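You operate a simulated robot arm through the tools that you are given. There is no shell and no other tool. Be economical: measure what you need, move in short steps, check, and stop when the job is done.

You are at the controls of a simulated two-armed robot. One attempt, no reset.

Task
Top up the short bead on the black drain to the card's figure.
Fine: turn the valve to ON; one stroke, with the dose dial at what is missing; none on the tray; the tray ends drawn out.
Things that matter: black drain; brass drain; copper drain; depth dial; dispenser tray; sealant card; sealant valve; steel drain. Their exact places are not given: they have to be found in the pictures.

Only the result counts: the job must be done as asked and must still hold three seconds after the hand-in. Knocking over, shifting, dropping, spilling or breaking anything else fails it.

Robot
Two 7-joint arms with two-finger parallel grippers on one trunk, on a base that drives. Base frame: it is fixed to the floor where the robot stands at the start and does not move with it; the origin is under the middle of the robot, x ahead of it, y to its left, z up. Units: m, rad, N and s.
The left shoulder is at the start at [0.062, 0.196, 1.204], the right one opposite. With the tool pointing down near the work surface each hand reaches from about 0.18 to 0.7 m from the robot's upright axis, wherever it stands, measured 20 degrees to its own side. Places, roughly: depth dial [0.7, -0.4, 0.8]; dispenser tray [0.4, -0.3, 0.8]; sealant card [-1.2, 0, 0]; sealant valve [0.5, -0.2, 0.8]. Payload 1.57 kg a hand.
Tool frame (each hand has its own): the origin (TCP) lies between the finger pads and is the grasp point; the fingertips stand 0.03 m ahead of it; z points along the fingers, y is the line along which they close. The gripper opens to 0.11 m. The fingers are 0.024 m wide and 0.012 m thick; the gripper's body (0.048 by 0.112 m) begins 0.078 m behind the TCP.
Orientation is that of the tool frame in the base frame, as a unit quaternion [x, y, z, w]. With the fingers straight down and closing along the base's y, the tool's x points along the base's -x, its y along +y and its z along -z.

Tools
- The arms move only by the tool nudge_tool. It takes "left_plan", "right_plan" or both (then of equal length, played together; a hand with none holds still); each is a list of rows, each a list of 3 entries, a list of its own where there are three numbers: the turn, a rotation vector about the base's x, y, z in rad, then the shift along the base's x, y, z in m, then the opening, from 0 (shut) to 1 (fully open). In form: [[[rx, ry, rz], [x, y, z], gripper], ...]. A call has 1 to 20 rows; each row shifts and turns the commanded pose from where the row before left it. Each row takes 0.2 s and may step no farther than 0.05 m and 0.15 rad from the row before; otherwise, or with a gripper value out of range, the whole call is refused. A pose out of reach is approached as far as the arm can. The call stops where the force on the tool passes 90 N (or 10 N more than at its start, if that is more) or the arm is blocked; 0.2 s more then pass. The fingers move at their own pace (about 0.072 m/s each) and stop on an object; they squeeze with about 33 N. The grip force told is the motor's: it shows also when the fingers shut on nothing. Time passes only in rows, and 0.2 s behind the last, so rows that do not move let the fingers close. The reply holds the time, the measured pose of the TCP, the force on the tool along the base axes, the opening and the grip force, in the units named above and with some noise, with the torque about the TCP (base axes, N m) and any sound that the robot's microphone picked up.
- Cameras (640 x 400 px; columns grow to the right, rows downward): "scene" is now at [0.091, -0.0347, 1.7746]; the picture's right is [-0.50, -0.87, -0.00], its down [-0.76, 0.44, -0.48] and it looks along [0.42, -0.24, -0.88] (base axes); focal length 270 px, centre (320, 200). "left" rides on the left gripper at [0.07, -0.016, -0.141] in its tool frame; the picture's right is [0.23, 0.97, 0.00], its down [-0.85, 0.20, -0.48] and it looks along [-0.47, 0.11, 0.88] (tool axes); focal length 222 px, centre (320, 200). "right" rides on the right gripper at [0.07, 0.016, -0.141] in its tool frame; the picture's right is [-0.23, 0.97, 0.00], its down [-0.85, -0.20, -0.48] and it looks along [-0.47, -0.11, 0.88] (tool axes); focal length 222 px, centre (320, 200).
- get_image(camera): a new picture of that camera. No time passes.
- move_column(by): slides the trunk up (or, below 0, down) by that many m; the arms and the scene camera ride with it, the base frame stays. It gives what a move gives, with no picture.
- base_move(legs): drives the robot by 1 to 6 legs, each [ahead, left, turn to the left] in m, m and rad, along the robot's own axes; the way and the turn of a leg run together, so that a leg with both is an arc; at most 1.5 m and 3.142 rad a leg. The arms and the cameras ride along, it lands a little off, and it stops where it bumps. It gives what a move gives.
- head_to(pan, tilt): turns the head with the scene camera to pan (to the left, within 1.501 rad either way) and tilt (down, from -0.506 to 1.204), counted from straight ahead of the robot. It gives what a move gives.
- pixel_to_xyz(camera, pixels): for up to 12 pixels [column, row] of the newest picture of that camera ("zoom" is the newest enlarged one), the place [x, y, z] in the base frame of the surface seen there, good to about 0.002 m. No time passes.
- enlarge(camera, box): a new picture of the part [left, top, right, bottom] of that camera's present view, enlarged. No time passes.
- hand_in(): hands the job in; it is judged then, once.

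Go step by step. Measure first, check grasps and placings, and put right what went wrong. The budget is 80 turns and 62 pictures, counting those below and the enlarged ones. Unless the task says otherwise, let go and move clear before handing in, and close with one line.

The tools are called after ">>>" by a JSON object that holds its "api" and its "payload". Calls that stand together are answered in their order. nudge_tool: Moves the arms, as the interface text tells. Its arguments: {"type":"object","properties":{"left_plan":{"type":"array","items":{"type":"array"}},"right_plan":{"type":"array","items":{"type":"array"}}},"required":[]} The other tools are called the same way: move_column (by) slides the trunk up or down; base_move (legs) drives the base; head_to (pan, tilt) turns the head that bears the scene camera; get_image (camera) takes a picture; pixel_to_xyz (camera, pixels) gives the place of the surface under pixels of a picture; enlarge (camera, box) takes an enlarged picture of a part of a camera's view; hand_in () hands the job in.

At the start:

```text
clock: 0.0
left_ee_pos: [0.4499, -0.0239, 1.3194]
left_orientation: [0.0, 1.0, 0.001, -0.001]
left_force: [-0.6, 0.0, 0.8]
left_torque: [0.04, 0.02, -0.02]
left_gripper_width: 0.1101
left_gripper_force: 0.1
right_ee_pos: [0.3237, -0.4313, 1.317]
right_orientation: [0.001, 1.0, 0.0, -0.001]
right_force: [-0.4, -0.5, 0.7]
right_torque: [0.01, -0.01, 0.0]
right_gripper_width: 0.1102
right_gripper_force: 0.1
trunk travel left (down, up): [-0.8, 0.19]
robot x, y, heading: [-0.0019, 0.0001, -0.001]
head pan, tilt: [-0.522, 1.065]
```

scene: 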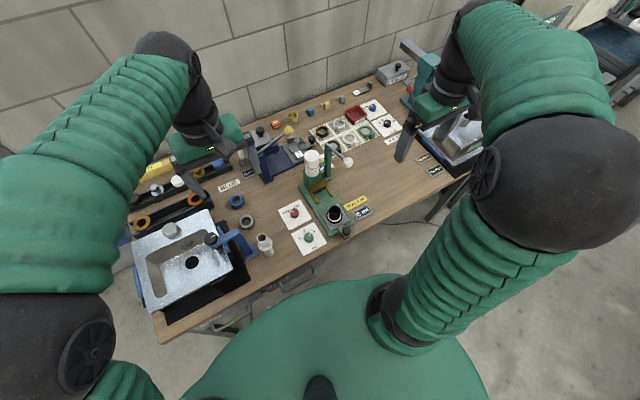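
right: 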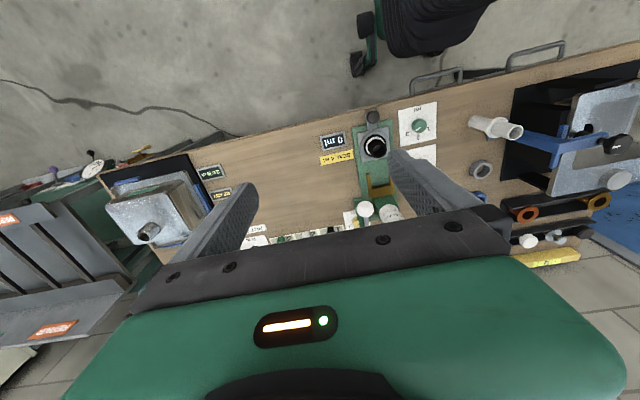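
left: 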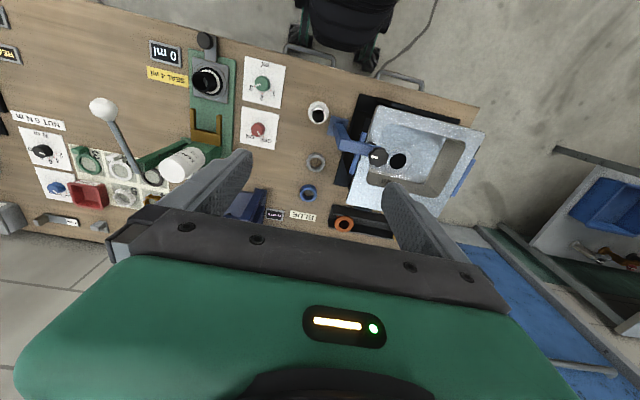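

The scene shows a workbench with the dispenser near (325,200) and dials at (295,213), (308,237). I'll enlarge those areas first.

>>> {"api": "enlarge", "payload": {"camera": "scene", "box": [250, 140, 410, 260]}}

>>> {"api": "enlarge", "payload": {"camera": "scene", "box": [280, 60, 480, 185]}}

>>> {"api": "enlarge", "payload": {"camera": "left", "box": [130, 20, 370, 200]}}

```text
3.33 times, centred on (330, 200) of scene
```

zoom: 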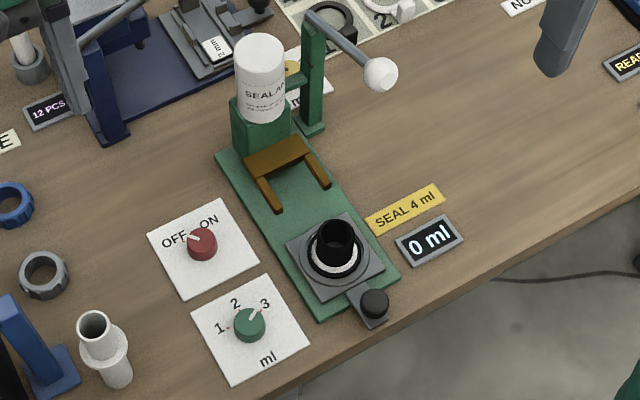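

```text
3.20 times, centred on (380, 122) of scene
```

zoom: 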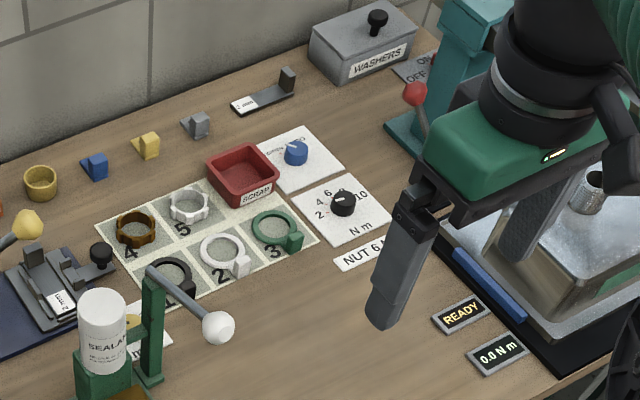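

```text
2.22 times, centred on (250, 110) of left
```

zoom: 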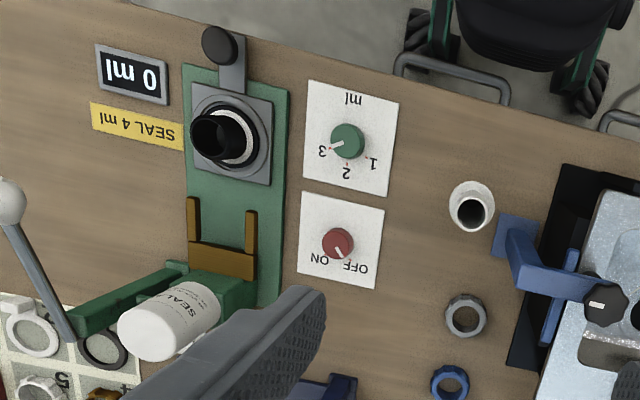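

The plate beside the dispenser reads "SEAL 4 ml", but the card is said to be behind me at about x=-1.2. I'll look around to the sides before turning.

>>> {"api": "head_to", "payload": {"pan": 1.5, "tilt": 0.5}}

>>> {"api": "get_image", "payload": {"camera": "scene"}}

>>> {"api": "head_to", "payload": {"pan": -1.5, "tilt": 0.5}}

>>> {"api": "get_image", "payload": {"camera": "scene"}}

```text
clock: 1.9
left_ee_pos: [0.4482, -0.0233, 1.3205]
left_orientation: [0.0, 1.0, 0.0, 0.001]
left_force: [-0.3, 0.6, -0.1]
left_torque: [0.0, 0.01, -0.02]
left_gripper_width: 0.1097
left_gripper_force: 0.2
right_ee_pos: [0.3226, -0.4303, 1.3163]
right_orientation: [0.001, 1.0, 0.0, -0.001]
right_force: [-0.2, -1.0, -0.5]
right_torque: [-0.01, 0.0, 0.01]
right_gripper_width: 0.1099
right_gripper_force: 0.0
trunk travel left (down, up): [-0.8, 0.19]
robot x, y, heading: [0.0003, 0.0027, 0.001]
head pan, tilt: [1.499, 0.499]
```

```text
55 pictures are left
```

scene: 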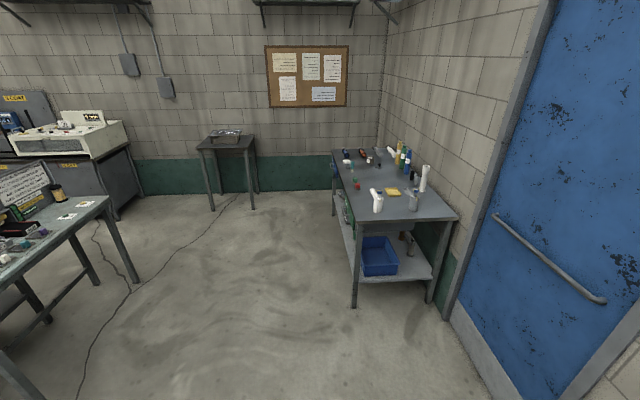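

```text
clock: 4.5
left_ee_pos: [0.4495, -0.0244, 1.3193]
left_orientation: [0.0, 1.0, 0.0, 0.0]
left_force: [-0.5, -1.0, -0.4]
left_torque: [0.01, 0.01, 0.02]
left_gripper_width: 0.1102
left_gripper_force: 0.1
right_ee_pos: [0.3221, -0.4316, 1.3169]
right_orientation: [0.0, 1.0, -0.001, 0.0]
right_force: [0.0, -0.1, -0.8]
right_torque: [0.0, -0.01, -0.01]
right_gripper_width: 0.1101
right_gripper_force: 0.0
trunk travel left (down, up): [-0.8, 0.19]
robot x, y, heading: [0.003, 0.0036, 0.001]
head pan, tilt: [-1.499, 0.499]
```

```text
54 pictures are left
```

scene: 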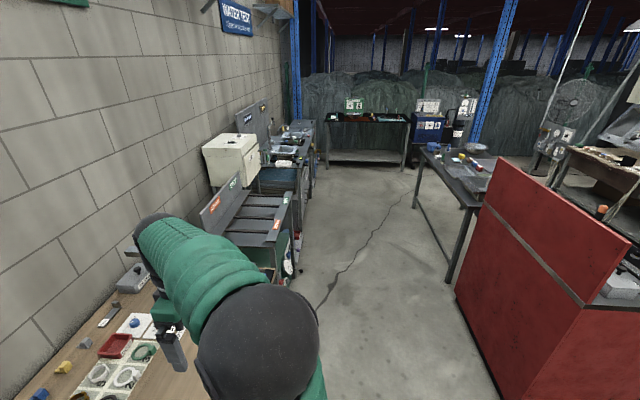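

No card is visible on either side, so it must be behind me. I'll back up slightly and turn left to look.

>>> {"api": "base_move", "payload": {"legs": [[-0.2, 0, 0], [0, 0, 1.57]]}}

>>> {"api": "head_to", "payload": {"pan": 1.4, "tilt": 0.6}}

>>> {"api": "get_image", "payload": {"camera": "scene"}}

```text
clock: 10.0
left_ee_pos: [-0.1797, 0.4494, 1.3198]
left_orientation: [0.711, -0.704, 0.0, 0.0]
left_force: [-0.1, -0.7, 0.0]
left_torque: [-0.01, 0.03, -0.03]
left_gripper_width: 0.1101
left_gripper_force: 0.1
right_ee_pos: [0.2279, 0.3263, 1.316]
right_orientation: [0.711, -0.703, 0.001, 0.0]
right_force: [0.0, -0.1, -0.1]
right_torque: [-0.02, -0.03, 0.0]
right_gripper_width: 0.11
right_gripper_force: 0.1
trunk travel left (down, up): [-0.8, 0.19]
robot x, y, heading: [-0.1974, -0.0014, 1.578]
head pan, tilt: [-1.499, 0.499]
```

```text
clock: 12.5
left_ee_pos: [-0.1817, 0.449, 1.3197]
left_orientation: [0.711, -0.703, 0.0, 0.0]
left_force: [-0.7, -0.1, 0.3]
left_torque: [-0.01, 0.0, -0.02]
left_gripper_width: 0.11
left_gripper_force: 0.1
right_ee_pos: [0.2271, 0.3272, 1.3181]
right_orientation: [0.711, -0.704, -0.001, 0.0]
right_force: [0.3, 0.2, 0.5]
right_torque: [-0.02, 0.0, 0.04]
right_gripper_width: 0.1098
right_gripper_force: 0.0
trunk travel left (down, up): [-0.8, 0.19]
robot x, y, heading: [-0.1999, -0.0021, 1.582]
head pan, tilt: [1.4, 0.6]
```

```text
53 pictures are left
```

scene: 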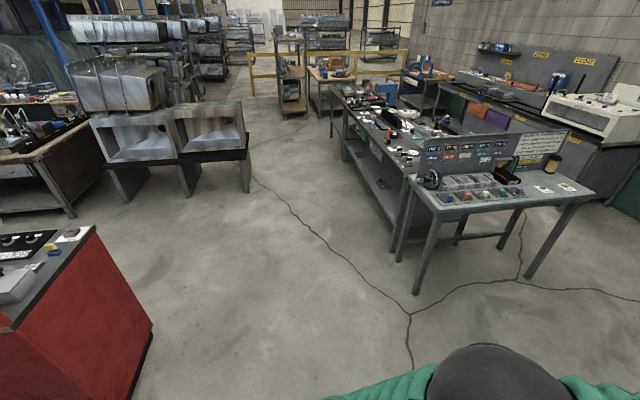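

A rear table around (490,180) has a board with coloured tags and a white sheet. I'll enlarge it.

>>> {"api": "enlarge", "payload": {"camera": "scene", "box": [400, 120, 600, 220]}}

>>> {"api": "pixel_to_xyz", "payload": {"camera": "scene", "pixels": [[490, 150], [535, 147], [490, 190], [45, 255]]}}

```text
3.20 times, centred on (500, 170) of scene
```

zoom: 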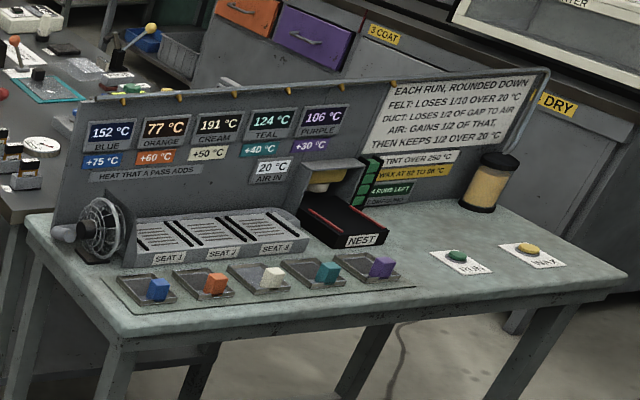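

```text
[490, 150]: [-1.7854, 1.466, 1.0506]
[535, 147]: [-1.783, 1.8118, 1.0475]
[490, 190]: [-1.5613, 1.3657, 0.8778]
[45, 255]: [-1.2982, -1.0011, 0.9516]
```

Those tags are unrelated, and the hinted card location is on the floor below this view. I'll tilt down.

>>> {"api": "head_to", "payload": {"pan": 1.5, "tilt": 1.1}}

>>> {"api": "get_image", "payload": {"camera": "scene"}}

```text
clock: 13.4
left_ee_pos: [-0.1808, 0.4475, 1.3204]
left_orientation: [0.711, -0.703, 0.0, -0.001]
left_force: [-0.3, -0.1, 0.3]
left_torque: [0.02, -0.03, 0.0]
left_gripper_width: 0.1097
left_gripper_force: 0.1
right_ee_pos: [0.2267, 0.3266, 1.3179]
right_orientation: [0.711, -0.703, 0.0, 0.0]
right_force: [-0.6, 0.3, 0.3]
right_torque: [0.0, 0.0, 0.02]
right_gripper_width: 0.1098
right_gripper_force: 0.1
trunk travel left (down, up): [-0.8, 0.19]
robot x, y, heading: [-0.2004, 0.0001, 1.583]
head pan, tilt: [1.499, 1.1]
```

```text
51 pictures are left
```

scene: 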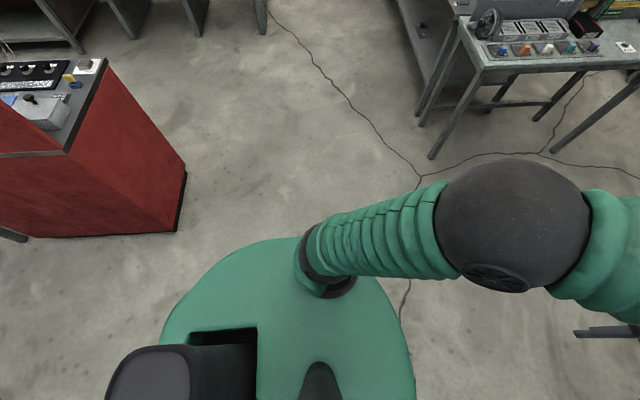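

Centre of the view (320,200) is hidden by my own arm. I'll turn farther so that spot comes into view.

>>> {"api": "base_move", "payload": {"legs": [[0, 0, 1.2]]}}

>>> {"api": "head_to", "payload": {"pan": 0.35, "tilt": 0.85}}

>>> {"api": "get_image", "payload": {"camera": "scene"}}

>>> {"api": "get_image", "payload": {"camera": "left"}}

```text
clock: 16.8
left_ee_pos: [-0.6108, 0.1818, 1.3198]
left_orientation: [0.984, -0.18, 0.0, 0.001]
left_force: [0.2, 0.5, 0.0]
left_torque: [-0.01, 0.02, 0.0]
left_gripper_width: 0.1102
left_gripper_force: 0.0
right_ee_pos: [-0.3476, 0.516, 1.3179]
right_orientation: [0.984, -0.179, -0.001, 0.0]
right_force: [0.1, 0.8, 0.7]
right_torque: [0.01, -0.01, 0.02]
right_gripper_width: 0.11
right_gripper_force: 0.1
trunk travel left (down, up): [-0.8, 0.19]
robot x, y, heading: [-0.1988, 0.0005, 2.787]
head pan, tilt: [1.499, 1.1]
```

```text
clock: 18.2
left_ee_pos: [-0.6091, 0.1797, 1.3205]
left_orientation: [0.984, -0.18, -0.001, 0.001]
left_force: [-0.6, -0.3, -0.8]
left_torque: [0.01, -0.01, -0.01]
left_gripper_width: 0.11
left_gripper_force: 0.0
right_ee_pos: [-0.3475, 0.5166, 1.317]
right_orientation: [0.984, -0.178, 0.001, 0.0]
right_force: [0.8, 0.4, -0.7]
right_torque: [0.01, 0.01, 0.0]
right_gripper_width: 0.1102
right_gripper_force: 0.0
trunk travel left (down, up): [-0.8, 0.19]
robot x, y, heading: [-0.2013, -0.0026, 2.785]
head pan, tilt: [0.351, 0.85]
```

```text
50 pictures are left
```

scene: 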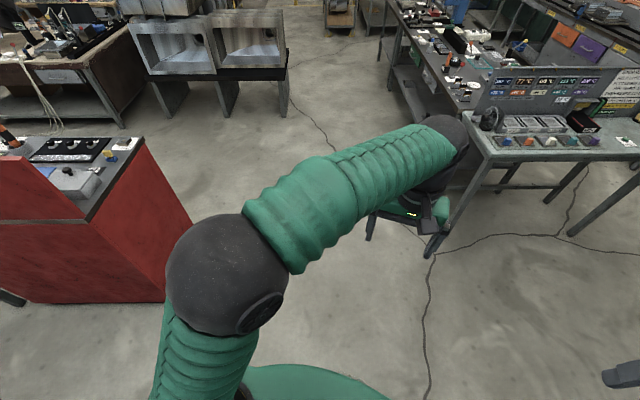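

```text
49 pictures are left
```

left: 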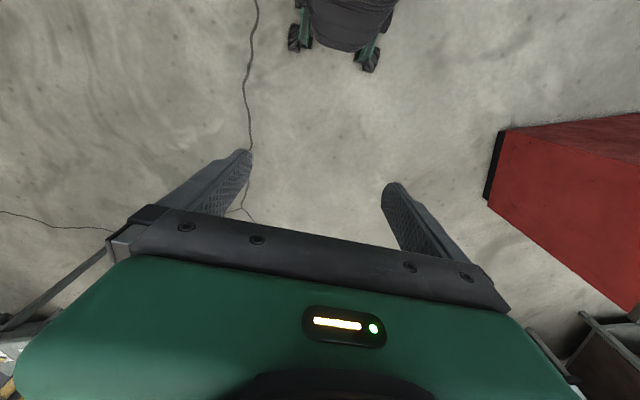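

The floor there is empty, so "SEAL 4 ml" on the bench looks like the card. I'll check the red console once for anything about sealant, then go back.

>>> {"api": "enlarge", "payload": {"camera": "scene", "box": [0, 20, 200, 220]}}

>>> {"api": "base_move", "payload": {"legs": [[0, 0, -2.785], [0.2, 0, 0]]}}

>>> {"api": "head_to", "payload": {"pan": -0.4, "tilt": 1.1}}

>>> {"api": "get_image", "payload": {"camera": "scene"}}

```text
2.00 times, centred on (100, 120) of scene
```

zoom: 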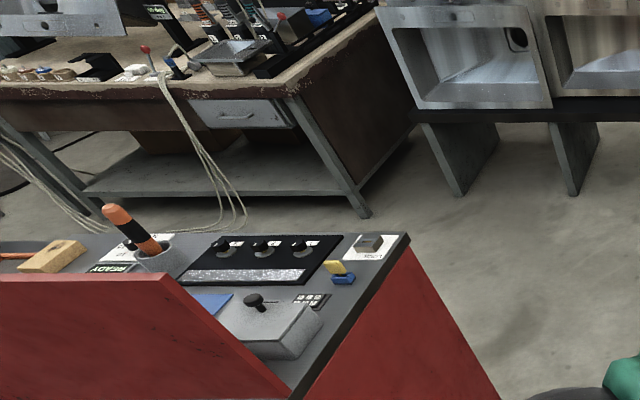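

```text
clock: 26.4
left_ee_pos: [0.445, -0.0392, 1.3222]
left_orientation: [0.012, 1.0, 0.0, 0.002]
left_force: [0.2, 0.6, 0.6]
left_torque: [0.03, -0.03, 0.01]
left_gripper_width: 0.11
left_gripper_force: 0.0
right_ee_pos: [0.3072, -0.4438, 1.3191]
right_orientation: [0.011, 1.0, -0.001, 0.003]
right_force: [-0.3, -0.2, 0.3]
right_torque: [0.02, 0.01, -0.01]
right_gripper_width: 0.1097
right_gripper_force: 0.1
trunk travel left (down, up): [-0.8, 0.19]
robot x, y, heading: [0.0042, -0.0055, -0.024]
head pan, tilt: [0.351, 0.85]
```

```text
clock: 27.5
left_ee_pos: [0.4493, -0.0393, 1.3199]
left_orientation: [0.013, 1.0, 0.0, 0.0]
left_force: [-0.6, -0.4, 0.5]
left_torque: [0.0, -0.01, 0.01]
left_gripper_width: 0.1099
left_gripper_force: 0.0
right_ee_pos: [0.3134, -0.4425, 1.3192]
right_orientation: [0.012, 1.0, 0.0, 0.002]
right_force: [-0.1, 0.1, 0.6]
right_torque: [0.01, 0.0, 0.01]
right_gripper_width: 0.11
right_gripper_force: 0.1
trunk travel left (down, up): [-0.8, 0.19]
robot x, y, heading: [0.0009, -0.0043, -0.023]
head pan, tilt: [-0.4, 1.1]
```

```text
47 pictures are left
```

scene: 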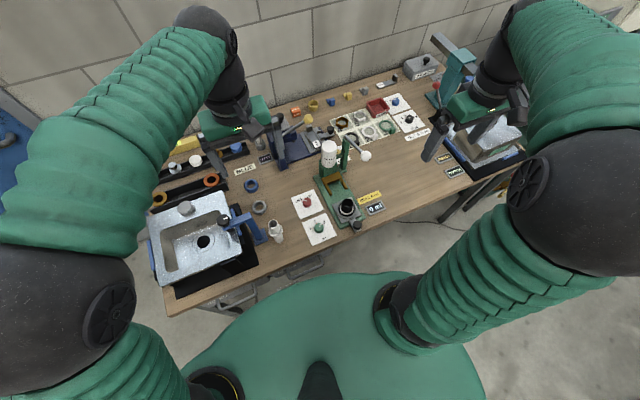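

I'm back at the bench and want close-ups: the dispenser and drain at (345,208), and the sheets behind it around (340,130).

>>> {"api": "enlarge", "payload": {"camera": "scene", "box": [315, 175, 395, 235]}}

>>> {"api": "enlarge", "payload": {"camera": "scene", "box": [270, 85, 430, 185]}}

>>> {"api": "enlarge", "payload": {"camera": "scene", "box": [140, 130, 300, 250]}}

>>> {"api": "enlarge", "payload": {"camera": "left", "box": [170, 20, 300, 150]}}

```text
6.67 times, centred on (355, 205) of scene
```

zoom: 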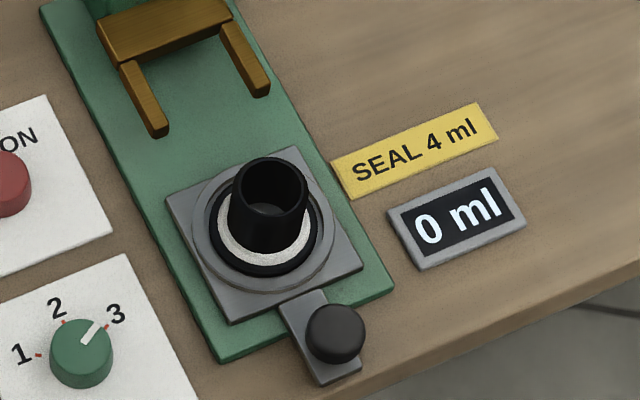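

```text
4.00 times, centred on (350, 135) of scene
```

zoom: 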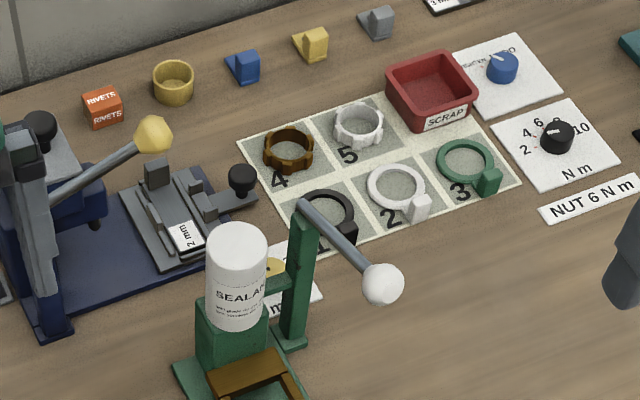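

```text
3.33 times, centred on (220, 190) of scene
```

zoom: 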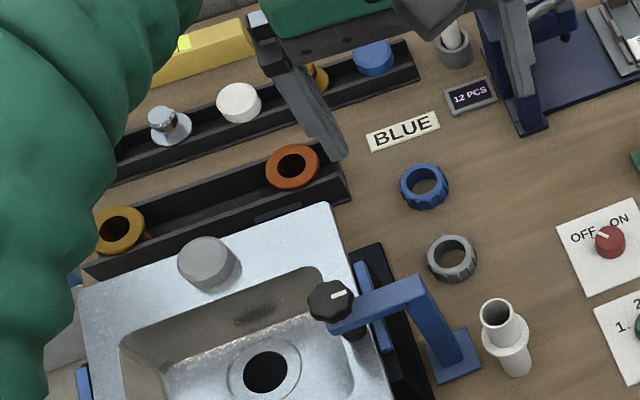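

```text
3.08 times, centred on (235, 85) of left
```

zoom: 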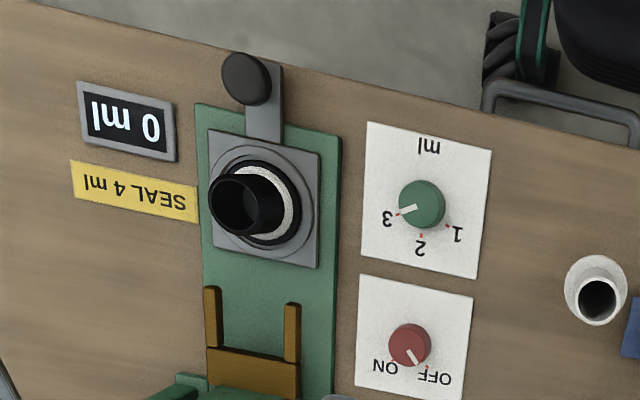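

The black drain sits in the tray with a white bead. I need positions and an overhead close-up of how much of the ring is covered.

>>> {"api": "get_image", "payload": {"camera": "scene"}}

>>> {"api": "pixel_to_xyz", "payload": {"camera": "scene", "pixels": [[347, 203], [356, 224], [318, 227], [307, 201], [329, 150], [365, 155], [348, 150], [343, 195], [333, 180], [370, 196], [335, 205], [352, 170]]}}

```text
42 pictures are left
```

scene: 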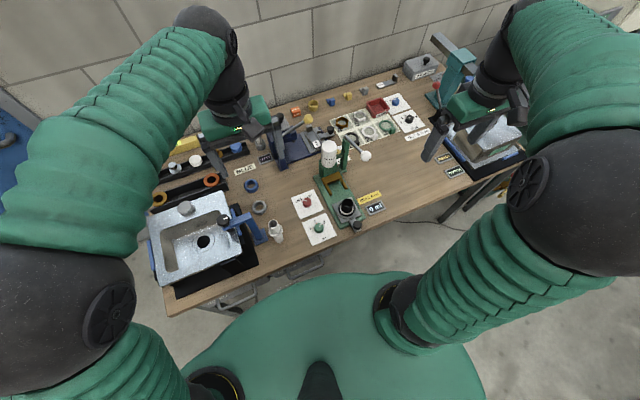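

```text
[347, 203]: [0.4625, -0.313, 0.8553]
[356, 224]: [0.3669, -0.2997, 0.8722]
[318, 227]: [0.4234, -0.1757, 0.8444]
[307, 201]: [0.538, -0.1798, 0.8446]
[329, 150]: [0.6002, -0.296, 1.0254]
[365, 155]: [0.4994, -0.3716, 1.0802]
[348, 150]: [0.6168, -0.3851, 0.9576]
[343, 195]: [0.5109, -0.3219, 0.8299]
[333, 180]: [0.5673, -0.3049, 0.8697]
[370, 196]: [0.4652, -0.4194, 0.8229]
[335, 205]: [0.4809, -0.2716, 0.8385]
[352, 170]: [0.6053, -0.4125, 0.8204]
```

The drain is at about (0.46,-0.31), and the lever knob at (0.50,-0.37,1.08). I'll bring the right wrist camera nearly overhead, staying well above the lever.

>>> {"api": "nudge_tool", "payload": {"right_plan": [[[0, 0.125, 0], [0.03, 0.027, -0.02], 1], [[0, 0.125, 0], [0.03, 0.027, -0.03], 1], [[0, 0.125, 0], [0.03, 0.027, -0.03], 1], [[0, 0.125, 0], [0.027, 0.027, -0.03], 1], [[0, 0, 0], [0, 0, 0], 1]]}}

>>> {"api": "get_image", "payload": {"camera": "right"}}

```text
refused: row 2 steps farther than a row can; nothing moved
```

```text
41 pictures are left
```

right: 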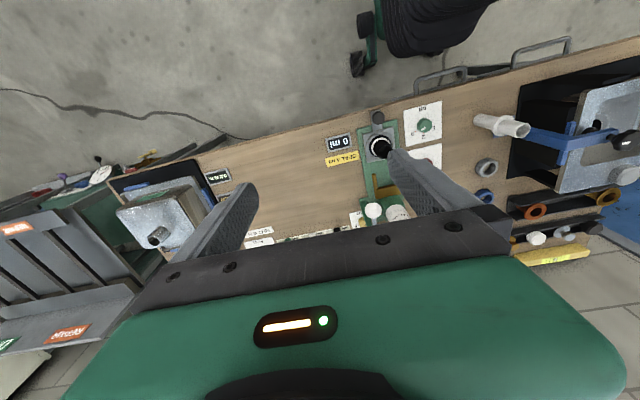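

Step limit is total 0.05 m per row; I'll use smaller steps.

>>> {"api": "nudge_tool", "payload": {"right_plan": [[[0, 0.1, 0], [0.024, 0.022, -0.024], 1], [[0, 0.1, 0], [0.024, 0.022, -0.024], 1], [[0, 0.1, 0], [0.024, 0.022, -0.024], 1], [[0, 0.1, 0], [0.024, 0.022, -0.024], 1], [[0, 0.1, 0], [0.021, 0.02, -0.024], 1], [[0, 0, 0], [0, 0, 0], 1]]}}

>>> {"api": "get_image", "payload": {"camera": "right"}}

```text
clock: 28.9
left_ee_pos: [0.4486, -0.038, 1.3221]
left_orientation: [0.012, 1.0, 0.0, 0.001]
left_force: [0.9, -0.2, -0.6]
left_torque: [0.05, 0.0, 0.0]
left_gripper_width: 0.1101
left_gripper_force: 0.0
right_ee_pos: [0.4282, -0.3345, 1.1995]
right_orientation: [0.012, 0.969, -0.004, -0.246]
right_force: [-0.8, -0.6, 0.3]
right_torque: [-0.03, 0.0, 0.02]
right_gripper_width: 0.1098
right_gripper_force: 0.0
trunk travel left (down, up): [-0.8, 0.19]
robot x, y, heading: [0.0003, -0.0005, -0.023]
head pan, tilt: [-0.4, 1.1]
```

```text
40 pictures are left
```

right: 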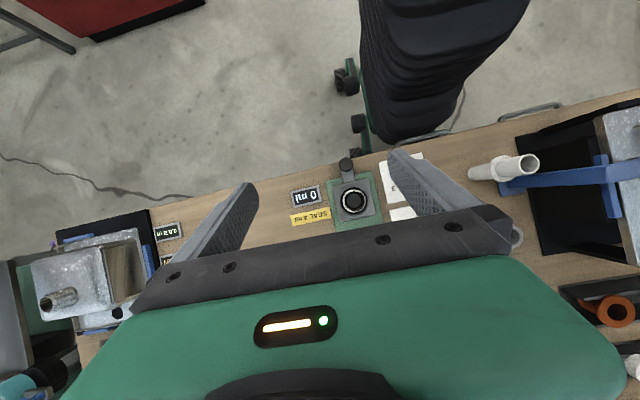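

The drain is now seen from above at (355,200). Enlarging the bead.

>>> {"api": "enlarge", "payload": {"camera": "right", "box": [330, 180, 380, 220]}}

>>> {"api": "pixel_to_xyz", "payload": {"camera": "zoom", "pixels": [[320, 200], [250, 200], [400, 200], [320, 120], [320, 280]]}}

```text
10.00 times, centred on (355, 200) of right
```

zoom: 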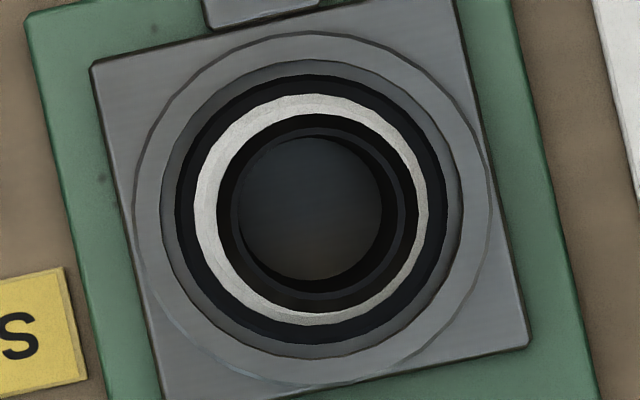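

```text
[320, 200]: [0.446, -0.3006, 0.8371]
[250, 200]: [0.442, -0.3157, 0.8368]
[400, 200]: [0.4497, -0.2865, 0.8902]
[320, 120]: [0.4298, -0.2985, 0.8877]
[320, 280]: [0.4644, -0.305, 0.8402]
```

The white ring is complete all round, so the shortfall must show in its height or thickness. I'll bring the right wrist camera low at the drain's right-front for a side view.

>>> {"api": "nudge_tool", "payload": {"right_plan": [[[0, -0.125, 0], [-0.03, -0.03, 0], 1], [[0, -0.125, 0], [-0.03, -0.03, 0], 1], [[0, -0.125, 0], [-0.03, -0.03, 0], 1], [[0, -0.125, 0], [-0.03, -0.03, 0], 1], [[0, 0, 0.133], [0, 0, 0], 1], [[0, 0, 0.133], [0, 0, 0], 1], [[0, 0, 0.133], [0, 0, 0], 1], [[0, 0, 0.133], [0, 0, 0], 1], [[0, 0, 0.133], [0, 0, 0], 1], [[0, 0, 0.133], [0, 0, 0], 1], [[0.0717, -0.0697, 0], [0.0067, 0.0077, -0.042], 1], [[0.0717, -0.0697, 0], [0.0067, 0.0077, -0.042], 1], [[0.0717, -0.0697, 0], [0.0067, 0.0077, -0.042], 1], [[0.0717, -0.0697, 0], [0.0067, 0.0077, -0.042], 1], [[0.0717, -0.0697, 0], [0.0067, 0.0077, -0.042], 1], [[0.0717, -0.0697, 0], [0.0067, 0.0077, -0.042], 1], [[0.0717, -0.0697, 0], [0.0067, 0.0077, -0.042], 1], [[0, 0, 0], [0, 0, 0], 1]]}}

>>> {"api": "get_image", "payload": {"camera": "right"}}

```text
clock: 32.7
left_ee_pos: [0.4484, -0.0387, 1.3212]
left_orientation: [0.012, 1.0, -0.001, 0.0]
left_force: [0.1, -0.5, -0.1]
left_torque: [0.05, -0.04, 0.0]
left_gripper_width: 0.1099
left_gripper_force: 0.1
right_ee_pos: [0.3559, -0.4009, 0.9042]
right_orientation: [-0.354, 0.87, 0.138, 0.315]
right_force: [-0.4, 0.4, -0.5]
right_torque: [-0.03, 0.03, 0.04]
right_gripper_width: 0.1102
right_gripper_force: 0.0
trunk travel left (down, up): [-0.8, 0.19]
robot x, y, heading: [0.0077, -0.0037, -0.021]
head pan, tilt: [-0.4, 1.1]
```

```text
38 pictures are left
```

right: 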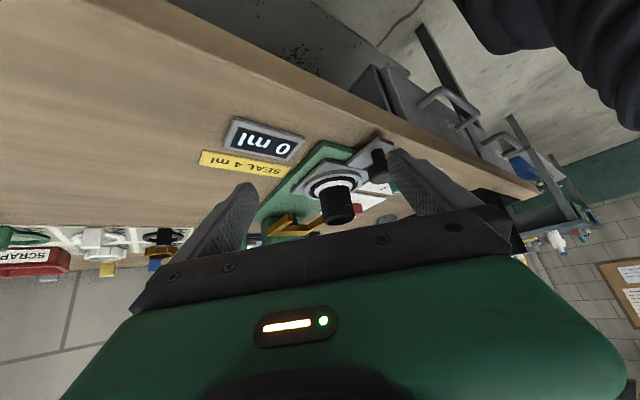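

>>> {"api": "enlarge", "payload": {"camera": "right", "box": [295, 165, 375, 225]}}

>>> {"api": "pixel_to_xyz", "payload": {"camera": "zoom", "pixels": [[320, 380], [300, 130], [300, 110], [300, 90], [300, 60], [300, 30]]}}

```text
6.67 times, centred on (335, 195) of right
```

zoom: 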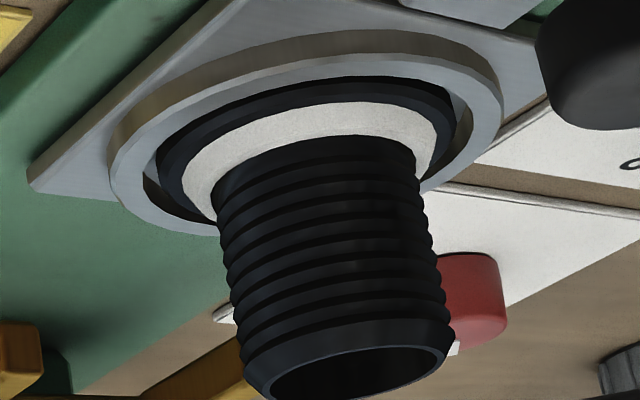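

```text
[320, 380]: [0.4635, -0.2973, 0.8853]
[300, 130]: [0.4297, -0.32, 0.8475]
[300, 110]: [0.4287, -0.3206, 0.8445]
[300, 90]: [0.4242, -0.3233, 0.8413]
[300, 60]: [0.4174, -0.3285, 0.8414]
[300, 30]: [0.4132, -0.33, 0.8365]
```

The bead has no marks, so the display probably shows the amount once the tray is under the nozzle. First I'll measure the tray knob and nozzle geometry.

>>> {"api": "enlarge", "payload": {"camera": "scene", "box": [300, 135, 380, 235]}}

```text
4.00 times, centred on (340, 185) of scene
```

zoom: 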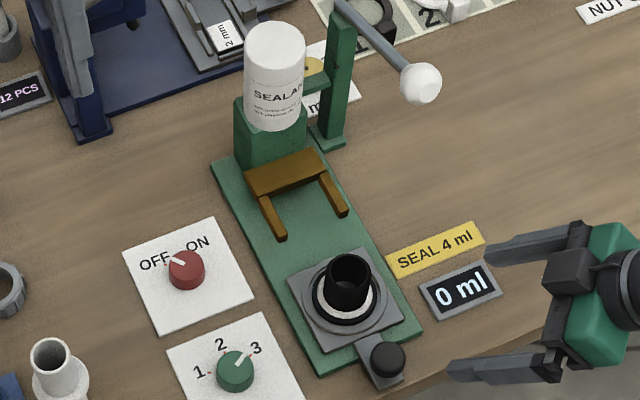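

>>> {"api": "pixel_to_xyz", "payload": {"camera": "zoom", "pixels": [[388, 356], [388, 345], [386, 374], [370, 372], [352, 340], [272, 45], [420, 75], [345, 30], [283, 160], [275, 235], [342, 212], [408, 88]]}}

>>> {"api": "pixel_to_xyz", "payload": {"camera": "zoom", "pixels": [[185, 265], [177, 261], [196, 270], [185, 284], [148, 300], [237, 365], [244, 358], [230, 385], [200, 385], [205, 372], [226, 353], [252, 357]]}}

```text
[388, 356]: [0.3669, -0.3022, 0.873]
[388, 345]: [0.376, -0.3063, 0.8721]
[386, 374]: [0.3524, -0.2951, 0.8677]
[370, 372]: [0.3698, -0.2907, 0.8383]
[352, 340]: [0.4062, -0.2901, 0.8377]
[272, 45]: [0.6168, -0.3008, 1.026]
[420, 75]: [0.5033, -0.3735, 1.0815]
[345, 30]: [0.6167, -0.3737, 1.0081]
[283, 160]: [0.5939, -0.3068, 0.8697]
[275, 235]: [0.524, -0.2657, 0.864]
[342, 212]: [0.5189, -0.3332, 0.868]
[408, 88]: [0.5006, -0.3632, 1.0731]
```

```text
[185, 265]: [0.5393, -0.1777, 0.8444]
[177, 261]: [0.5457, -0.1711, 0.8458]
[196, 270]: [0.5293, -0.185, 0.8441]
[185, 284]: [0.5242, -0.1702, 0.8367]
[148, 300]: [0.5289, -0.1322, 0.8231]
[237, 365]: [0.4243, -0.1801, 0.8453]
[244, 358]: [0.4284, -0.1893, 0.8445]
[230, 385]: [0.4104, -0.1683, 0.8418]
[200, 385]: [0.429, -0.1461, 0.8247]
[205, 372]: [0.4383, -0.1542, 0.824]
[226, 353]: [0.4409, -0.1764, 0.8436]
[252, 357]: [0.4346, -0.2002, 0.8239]
```

The tray knob centres at about (0.366,-0.300), with its top at 0.873, and the fork prongs start at x≈0.52. I'll straighten the yaw, keep the forward tilt to clear the lever, and straddle the knob.

>>> {"api": "nudge_tool", "payload": {"right_plan": [[[0, 0, 0], [-0.035, 0, 0.02], 1], [[0, 0, 0], [-0.035, 0.01, 0.02], 1], [[0, 0, -0.13], [0, 0.015, 0], 1], [[0, 0, -0.13], [0, 0.015, 0], 1], [[0, 0, -0.13], [0, 0.015, 0], 1], [[0, 0, -0.13], [0, 0.015, 0], 1], [[0, 0, -0.13], [0, 0.015, 0], 1], [[0, 0, -0.13], [0, 0.015, 0], 1], [[0, 0, 0], [0.0237, 0, -0.024], 1], [[0, 0, 0], [0.0237, 0, -0.024], 1], [[0, 0, 0], [0.0237, 0, -0.024], 1], [[0, 0, 0], [0, 0, 0], 1]]}}

>>> {"api": "enlarge", "payload": {"camera": "scene", "box": [300, 145, 420, 245]}}

```text
clock: 35.1
left_ee_pos: [0.4431, -0.0347, 1.3212]
left_orientation: [0.011, 1.0, -0.002, 0.002]
left_force: [0.2, 0.0, 0.2]
left_torque: [-0.04, -0.05, 0.0]
left_gripper_width: 0.11
left_gripper_force: 0.2
right_ee_pos: [0.3576, -0.3181, 0.8527]
right_orientation: [0.004, 0.938, 0.004, 0.345]
right_force: [0.0, -0.2, 0.1]
right_torque: [-0.01, -0.02, 0.0]
right_gripper_width: 0.11
right_gripper_force: 0.1
right hand out of reach, approached as far as the arm can: row 7, 8
trunk travel left (down, up): [-0.8, 0.19]
robot x, y, heading: [-0.0018, -0.0046, -0.024]
head pan, tilt: [-0.4, 1.1]
stopped in row 12 (right hand): the force on the tool passed its limit at 114 N (the readings are from after the stop); the commanded pose is now the measured one
```

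```text
4.00 times, centred on (360, 195) of scene
```

zoom: 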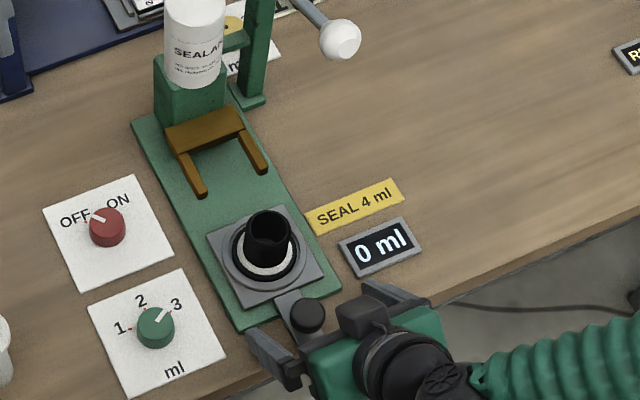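

The hand ended 0.02 low and 0.018 to the right, and its tips touched the bench. Nothing has shifted: the knob, display and drain all look unchanged. I'll raise and recentre.

>>> {"api": "nudge_tool", "payload": {"right_plan": [[[0, 0, 0], [0, 0, 0.02], 1], [[0, 0, 0], [0.0, 0.018, 0.0], 1], [[0, 0, 0], [0, 0, 0], 1]]}}

>>> {"api": "get_image", "payload": {"camera": "right"}}

```text
clock: 35.9
left_ee_pos: [0.4493, -0.0353, 1.3194]
left_orientation: [0.013, 1.0, -0.001, -0.001]
left_force: [-0.6, -0.7, -0.5]
left_torque: [0.01, 0.0, 0.01]
left_gripper_width: 0.1101
left_gripper_force: 0.1
right_ee_pos: [0.3614, -0.2982, 0.8715]
right_orientation: [0.003, 0.939, 0.004, 0.343]
right_force: [0.4, 1.3, -1.1]
right_torque: [-0.03, 0.02, -0.01]
right_gripper_width: 0.1098
right_gripper_force: 0.0
trunk travel left (down, up): [-0.8, 0.19]
robot x, y, heading: [0.0018, -0.0066, -0.031]
head pan, tilt: [-0.4, 1.1]
```

```text
34 pictures are left
```

right: 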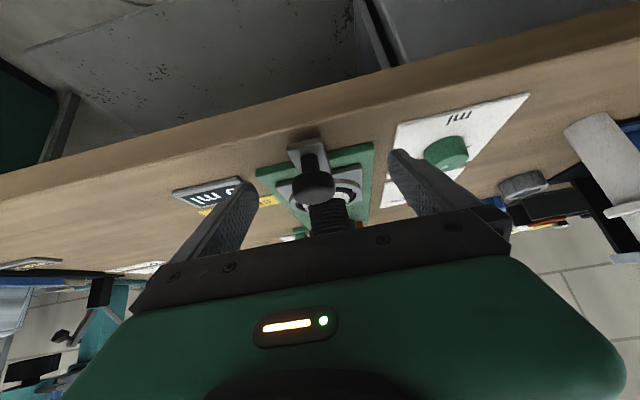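

The knob at (312,188) lies between the fingers. Closing on it.

>>> {"api": "nudge_tool", "payload": {"right_plan": [[[0, 0, 0], [0, 0, 0], 0.1], [[0, 0, 0], [0, 0, 0], 0.1], [[0, 0, 0], [0, 0, 0], 0.1], [[0, 0, 0], [0, 0, 0], 0.1], [[0, 0, 0], [0, 0, 0], 0.1]]}}

```text
clock: 37.1
left_ee_pos: [0.4481, -0.0406, 1.3194]
left_orientation: [0.013, 1.0, -0.001, 0.0]
left_force: [-0.3, -0.1, 0.3]
left_torque: [0.03, 0.01, -0.01]
left_gripper_width: 0.11
left_gripper_force: 0.1
right_ee_pos: [0.3602, -0.303, 0.8698]
right_orientation: [0.005, 0.939, 0.004, 0.344]
right_force: [-0.8, -10.0, 4.2]
right_torque: [-0.32, 0.17, -0.03]
right_gripper_width: 0.0315
right_gripper_force: 40.1
trunk travel left (down, up): [-0.8, 0.19]
robot x, y, heading: [0.0013, -0.0038, -0.024]
head pan, tilt: [-0.4, 1.1]
```

Gripped at 0.0315 m. Pushing the tray in along +x in small steps.

>>> {"api": "nudge_tool", "payload": {"right_plan": [[[0, 0, 0], [0.01, -0.003, 0], 0.1], [[0, 0, 0], [0.015, 0, 0], 0.1], [[0, 0, 0], [0.015, 0, 0], 0.1], [[0, 0, 0], [0.015, 0, 0], 0.1], [[0, 0, 0], [0, 0, 0], 0.1]]}}

>>> {"api": "enlarge", "payload": {"camera": "scene", "box": [300, 145, 420, 245]}}

```text
clock: 38.3
left_ee_pos: [0.4494, -0.0383, 1.3202]
left_orientation: [0.013, 1.0, -0.001, 0.001]
left_force: [-0.6, 0.4, -0.4]
left_torque: [0.0, 0.01, 0.01]
left_gripper_width: 0.11
left_gripper_force: 0.0
right_ee_pos: [0.418, -0.303, 0.8707]
right_orientation: [0.004, 0.939, 0.005, 0.343]
right_force: [1.4, 0.4, 0.0]
right_torque: [-0.2, 0.78, -0.05]
right_gripper_width: 0.0314
right_gripper_force: 39.5
trunk travel left (down, up): [-0.8, 0.19]
robot x, y, heading: [0.0014, 0.0017, -0.026]
head pan, tilt: [-0.4, 1.1]
```

```text
4.00 times, centred on (360, 195) of scene
```

zoom: 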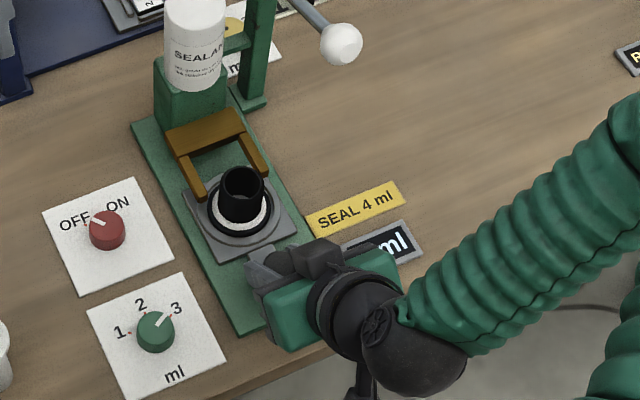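

Tray slides freely and the pipe is heading into the fork. Continuing until it meets the stop.

>>> {"api": "nudge_tool", "payload": {"right_plan": [[[0, 0, 0], [0.015, 0, 0], 0.1], [[0, 0, 0], [0.015, 0, 0], 0.1], [[0, 0, 0], [0.012, 0, 0], 0.1], [[0, 0, 0], [0.01, 0, 0], 0.1], [[0, 0, 0], [0, 0, 0], 0.1]]}}

>>> {"api": "enlarge", "payload": {"camera": "scene", "box": [300, 145, 420, 245]}}

```text
clock: 39.5
left_ee_pos: [0.4485, -0.0354, 1.3199]
left_orientation: [0.012, 1.0, 0.0, 0.0]
left_force: [-1.3, 0.6, -0.2]
left_torque: [0.0, 0.02, 0.01]
left_gripper_width: 0.1099
left_gripper_force: 0.1
right_ee_pos: [0.4717, -0.3033, 0.8722]
right_orientation: [0.004, 0.938, 0.003, 0.345]
right_force: [-14.3, 2.4, 7.2]
right_torque: [0.01, 0.12, -0.05]
right_gripper_width: 0.0317
right_gripper_force: 18.8
trunk travel left (down, up): [-0.8, 0.19]
robot x, y, heading: [-0.0014, -0.0052, -0.025]
head pan, tilt: [-0.4, 1.1]
```

```text
4.00 times, centred on (360, 195) of scene
```

zoom: 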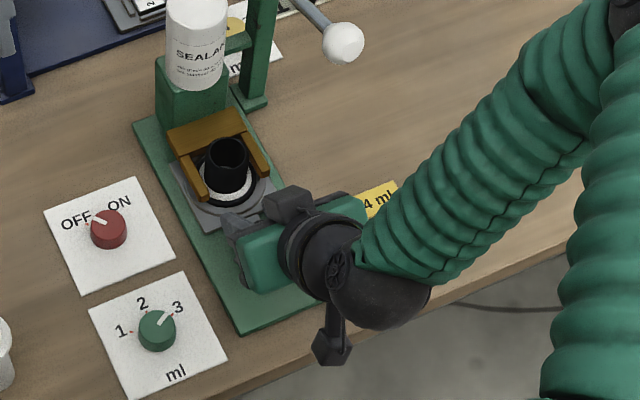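

A −14 N reaction says the tray is at its stop (TCP x 0.472). I'll release, back away and read the display.

>>> {"api": "nudge_tool", "payload": {"right_plan": [[[0, 0, 0], [-0.003, 0, 0], 0.4], [[0, 0, 0], [0, 0, 0], 0.6], [[0, 0, 0], [0, 0, 0], 0.6], [[0, 0, 0], [-0.03, 0, 0.03], 0.6], [[0, 0, 0], [-0.03, 0, 0.03], 0.6], [[0, 0, 0], [-0.03, 0, 0.03], 0.6], [[0, 0, 0], [-0.03, -0.02, 0.03], 0.6], [[0, 0, 0], [-0.02, -0.04, 0.02], 0.6], [[0, 0, 0], [0, -0.045, 0.02], 0.6], [[0, 0, 0], [0, -0.045, 0.02], 0.6], [[0, 0, 0], [0, 0, 0], 0.6]]}}

>>> {"api": "enlarge", "payload": {"camera": "scene", "box": [280, 125, 420, 245]}}

```text
clock: 41.9
left_ee_pos: [0.4486, -0.0379, 1.3201]
left_orientation: [0.013, 1.0, -0.002, 0.0]
left_force: [0.8, 0.5, 0.0]
left_torque: [0.0, 0.01, 0.03]
left_gripper_width: 0.1099
left_gripper_force: 0.1
right_ee_pos: [0.3427, -0.4683, 1.0352]
right_orientation: [0.004, 0.939, 0.004, 0.343]
right_force: [0.1, 0.3, -0.3]
right_torque: [-0.03, -0.01, -0.03]
right_gripper_width: 0.066
right_gripper_force: 0.1
right hand out of reach, approached as far as the arm can: row 7
trunk travel left (down, up): [-0.8, 0.19]
robot x, y, heading: [-0.0014, -0.0007, -0.02]
head pan, tilt: [-0.4, 1.1]
```

```text
3.33 times, centred on (350, 185) of scene
```

zoom: 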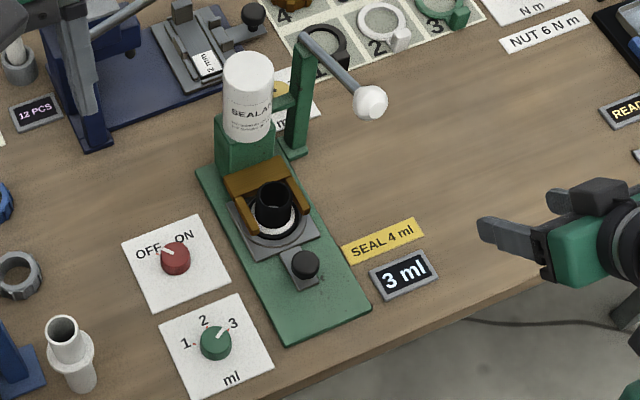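

The display now reads "3 ml". The dose dial is also at 3, so I'll set the dial to 1 and see whether the display changes. First I'll measure the dial centre and the neighbouring white pipe at (67,345).

>>> {"api": "pixel_to_xyz", "payload": {"camera": "zoom", "pixels": [[63, 328], [215, 335], [201, 338], [229, 338], [214, 357], [205, 328], [222, 328], [174, 252], [160, 254], [189, 254], [188, 347], [237, 331]]}}

>>> {"api": "enlarge", "payload": {"camera": "left", "box": [200, 40, 330, 150]}}

>>> {"api": "pixel_to_xyz", "payload": {"camera": "zoom", "pixels": [[320, 200], [200, 100], [440, 300], [440, 100], [200, 300]]}}

```text
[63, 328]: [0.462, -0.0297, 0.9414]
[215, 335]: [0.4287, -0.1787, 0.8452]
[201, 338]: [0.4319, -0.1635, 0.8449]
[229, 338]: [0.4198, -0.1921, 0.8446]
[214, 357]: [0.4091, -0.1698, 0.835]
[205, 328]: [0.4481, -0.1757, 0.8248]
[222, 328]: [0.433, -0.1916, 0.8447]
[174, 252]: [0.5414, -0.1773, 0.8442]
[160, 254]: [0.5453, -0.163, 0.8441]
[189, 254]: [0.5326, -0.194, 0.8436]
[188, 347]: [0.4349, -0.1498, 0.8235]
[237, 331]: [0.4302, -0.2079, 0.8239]
```

```text
3.64 times, centred on (265, 95) of left
```

zoom: 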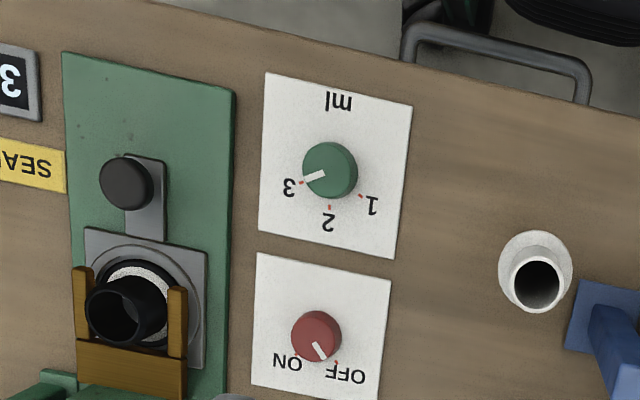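

```text
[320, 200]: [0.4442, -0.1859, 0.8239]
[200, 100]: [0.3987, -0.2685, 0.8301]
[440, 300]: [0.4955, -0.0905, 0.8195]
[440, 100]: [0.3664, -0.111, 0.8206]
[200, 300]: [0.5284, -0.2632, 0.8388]
```

The dial centre is about (0.425,-0.178) with marks at ±60° around +x: 3 lies on the −y side and 1 on the +y side, so it needs about +2.09 rad. I'll bring the left hand over it, pre-yawed by −1.05.

>>> {"api": "nudge_tool", "payload": {"left_plan": [[[0, 0, -0.146], [-0.0033, -0.02, 0], 0.7], [[0, 0, -0.146], [-0.0033, -0.02, 0], 0.7], [[0, 0, -0.146], [-0.0033, -0.02, 0], 0.7], [[0, 0, -0.146], [-0.0033, -0.02, 0], 0.7], [[0, 0, -0.146], [-0.0033, -0.02, 0], 0.7], [[0, 0, -0.146], [-0.0033, -0.02, 0], 0.7], [[0, 0, -0.146], [-0.0033, -0.02, 0], 0.7], [[0, 0, 0], [0, 0, -0.045], 0.7], [[0, 0, 0], [0, 0, -0.045], 0.7], [[0, 0, 0], [0, 0, -0.045], 0.7], [[0, 0, 0], [0, 0, -0.045], 0.7], [[0, 0, 0], [0, 0, -0.045], 0.7], [[0, 0, 0], [0, 0, -0.045], 0.7], [[0, 0, 0], [0, 0, -0.045], 0.7], [[0, 0, 0], [0, 0, -0.045], 0.7], [[0, 0, 0], [0, 0, -0.04], 0.7], [[0, 0, 0], [0, 0, 0], 0.7]]}}

>>> {"api": "get_image", "payload": {"camera": "scene"}}

```text
clock: 44.3
left_ee_pos: [0.4529, -0.1706, 1.2472]
left_orientation: [0.482, 0.872, -0.009, 0.083]
left_force: [0.8, 0.8, -0.9]
left_torque: [0.05, 0.01, 0.0]
left_gripper_width: 0.077
left_gripper_force: 0.1
right_ee_pos: [0.343, -0.4676, 1.0355]
right_orientation: [0.003, 0.939, 0.005, 0.344]
right_force: [-0.4, 0.0, -0.1]
right_torque: [0.01, 0.0, 0.0]
right_gripper_width: 0.0659
right_gripper_force: 0.1
trunk travel left (down, up): [-0.8, 0.19]
robot x, y, heading: [0.0017, -0.0054, -0.025]
head pan, tilt: [-0.4, 1.1]
stopped in row 11 (left hand): the arm was blocked; the commanded pose is now the measured one
```

```text
29 pictures are left
```

scene: 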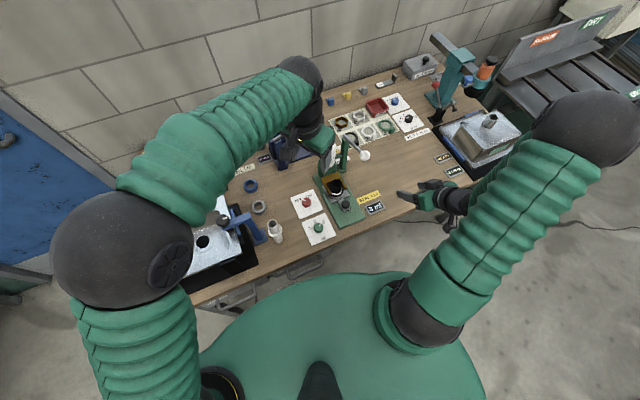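

The left wrist hit a joint limit at that yaw, at z 1.247 with a slight tilt. I'll reduce the yaw to about −0.5, fix the tilt and descend, then turn the dial in two grips.

>>> {"api": "nudge_tool", "payload": {"left_plan": [[[0.0, 0.0, 0.128], [0, 0, 0.01], 0.7], [[0.0, 0.0, 0.128], [0, 0, 0], 0.7], [[0.0, 0.0, 0.128], [-0.01, 0, 0], 0.7], [[0.0, 0.0, 0.128], [-0.018, -0.007, 0], 0.7], [[0.066, 0.054, 0], [0, 0, 0], 0.7], [[0.066, 0.054, 0], [0, 0, 0], 0.7], [[0, 0, 0], [0, 0, 0], 0.7]]}}

```text
clock: 45.7
left_ee_pos: [0.4713, -0.1266, 1.3176]
left_orientation: [0.179, 0.981, 0.029, 0.071]
left_force: [0.7, -0.6, -0.1]
left_torque: [0.0, 0.01, 0.0]
left_gripper_width: 0.0768
left_gripper_force: 0.0
right_ee_pos: [0.3422, -0.4673, 1.0368]
right_orientation: [0.003, 0.939, 0.004, 0.343]
right_force: [1.0, 0.8, -0.7]
right_torque: [0.02, 0.01, -0.01]
right_gripper_width: 0.066
right_gripper_force: 0.1
trunk travel left (down, up): [-0.8, 0.19]
robot x, y, heading: [0.0014, -0.0053, -0.021]
head pan, tilt: [-0.4, 1.1]
stopped in row 6 (left hand): the arm was blocked; the commanded pose is now the measured one
```

Still blocked: the left arm reaches too far across its body here. I'll straighten the left hand nearer its own side and raise the right hand, then shift the base to the right.

>>> {"api": "nudge_tool", "payload": {"left_plan": [[[0, 0, 0], [0, 0.03, 0], 0.7], [[0, 0, 0], [0, 0.03, 0], 0.7], [[0, 0, 0.115], [0, 0.02, 0], 0.7], [[0, 0, 0.115], [0, 0.02, 0], 0.7], [[0, 0, 0.115], [0, 0, 0], 0.7], [[-0.04, 0.066, 0], [0, 0, 0], 0.7], [[-0.04, 0.066, 0], [0, 0, 0], 0.7], [[0, 0, 0], [0, 0, 0], 0.7]], "right_plan": [[[0, 0, 0], [0, 0, 0.04], 0.6], [[0, 0, 0], [0, 0, 0.04], 0.6], [[0, 0, 0], [0, 0, 0.04], 0.6], [[0, 0, 0], [0, 0, 0.04], 0.6], [[0, 0.12, 0], [0, 0, 0.04], 0.6], [[0, 0.14, 0], [0, 0, 0.03], 0.6], [[0, 0.14, 0], [0, 0, 0.03], 0.6], [[0, 0, 0], [0, 0, 0], 0.6]]}}

```text
clock: 47.5
left_ee_pos: [0.4657, -0.0334, 1.3135]
left_orientation: [0.016, 1.0, 0.001, -0.004]
left_force: [-0.5, -0.3, 0.9]
left_torque: [0.03, -0.01, -0.01]
left_gripper_width: 0.077
left_gripper_force: 0.0
right_ee_pos: [0.3394, -0.4669, 1.2976]
right_orientation: [0.004, 0.989, 0.003, 0.15]
right_force: [-1.0, 0.2, -0.5]
right_torque: [-0.04, 0.0, -0.03]
right_gripper_width: 0.066
right_gripper_force: 0.0
trunk travel left (down, up): [-0.8, 0.19]
robot x, y, heading: [0.0049, -0.0042, -0.021]
head pan, tilt: [-0.4, 1.1]
```

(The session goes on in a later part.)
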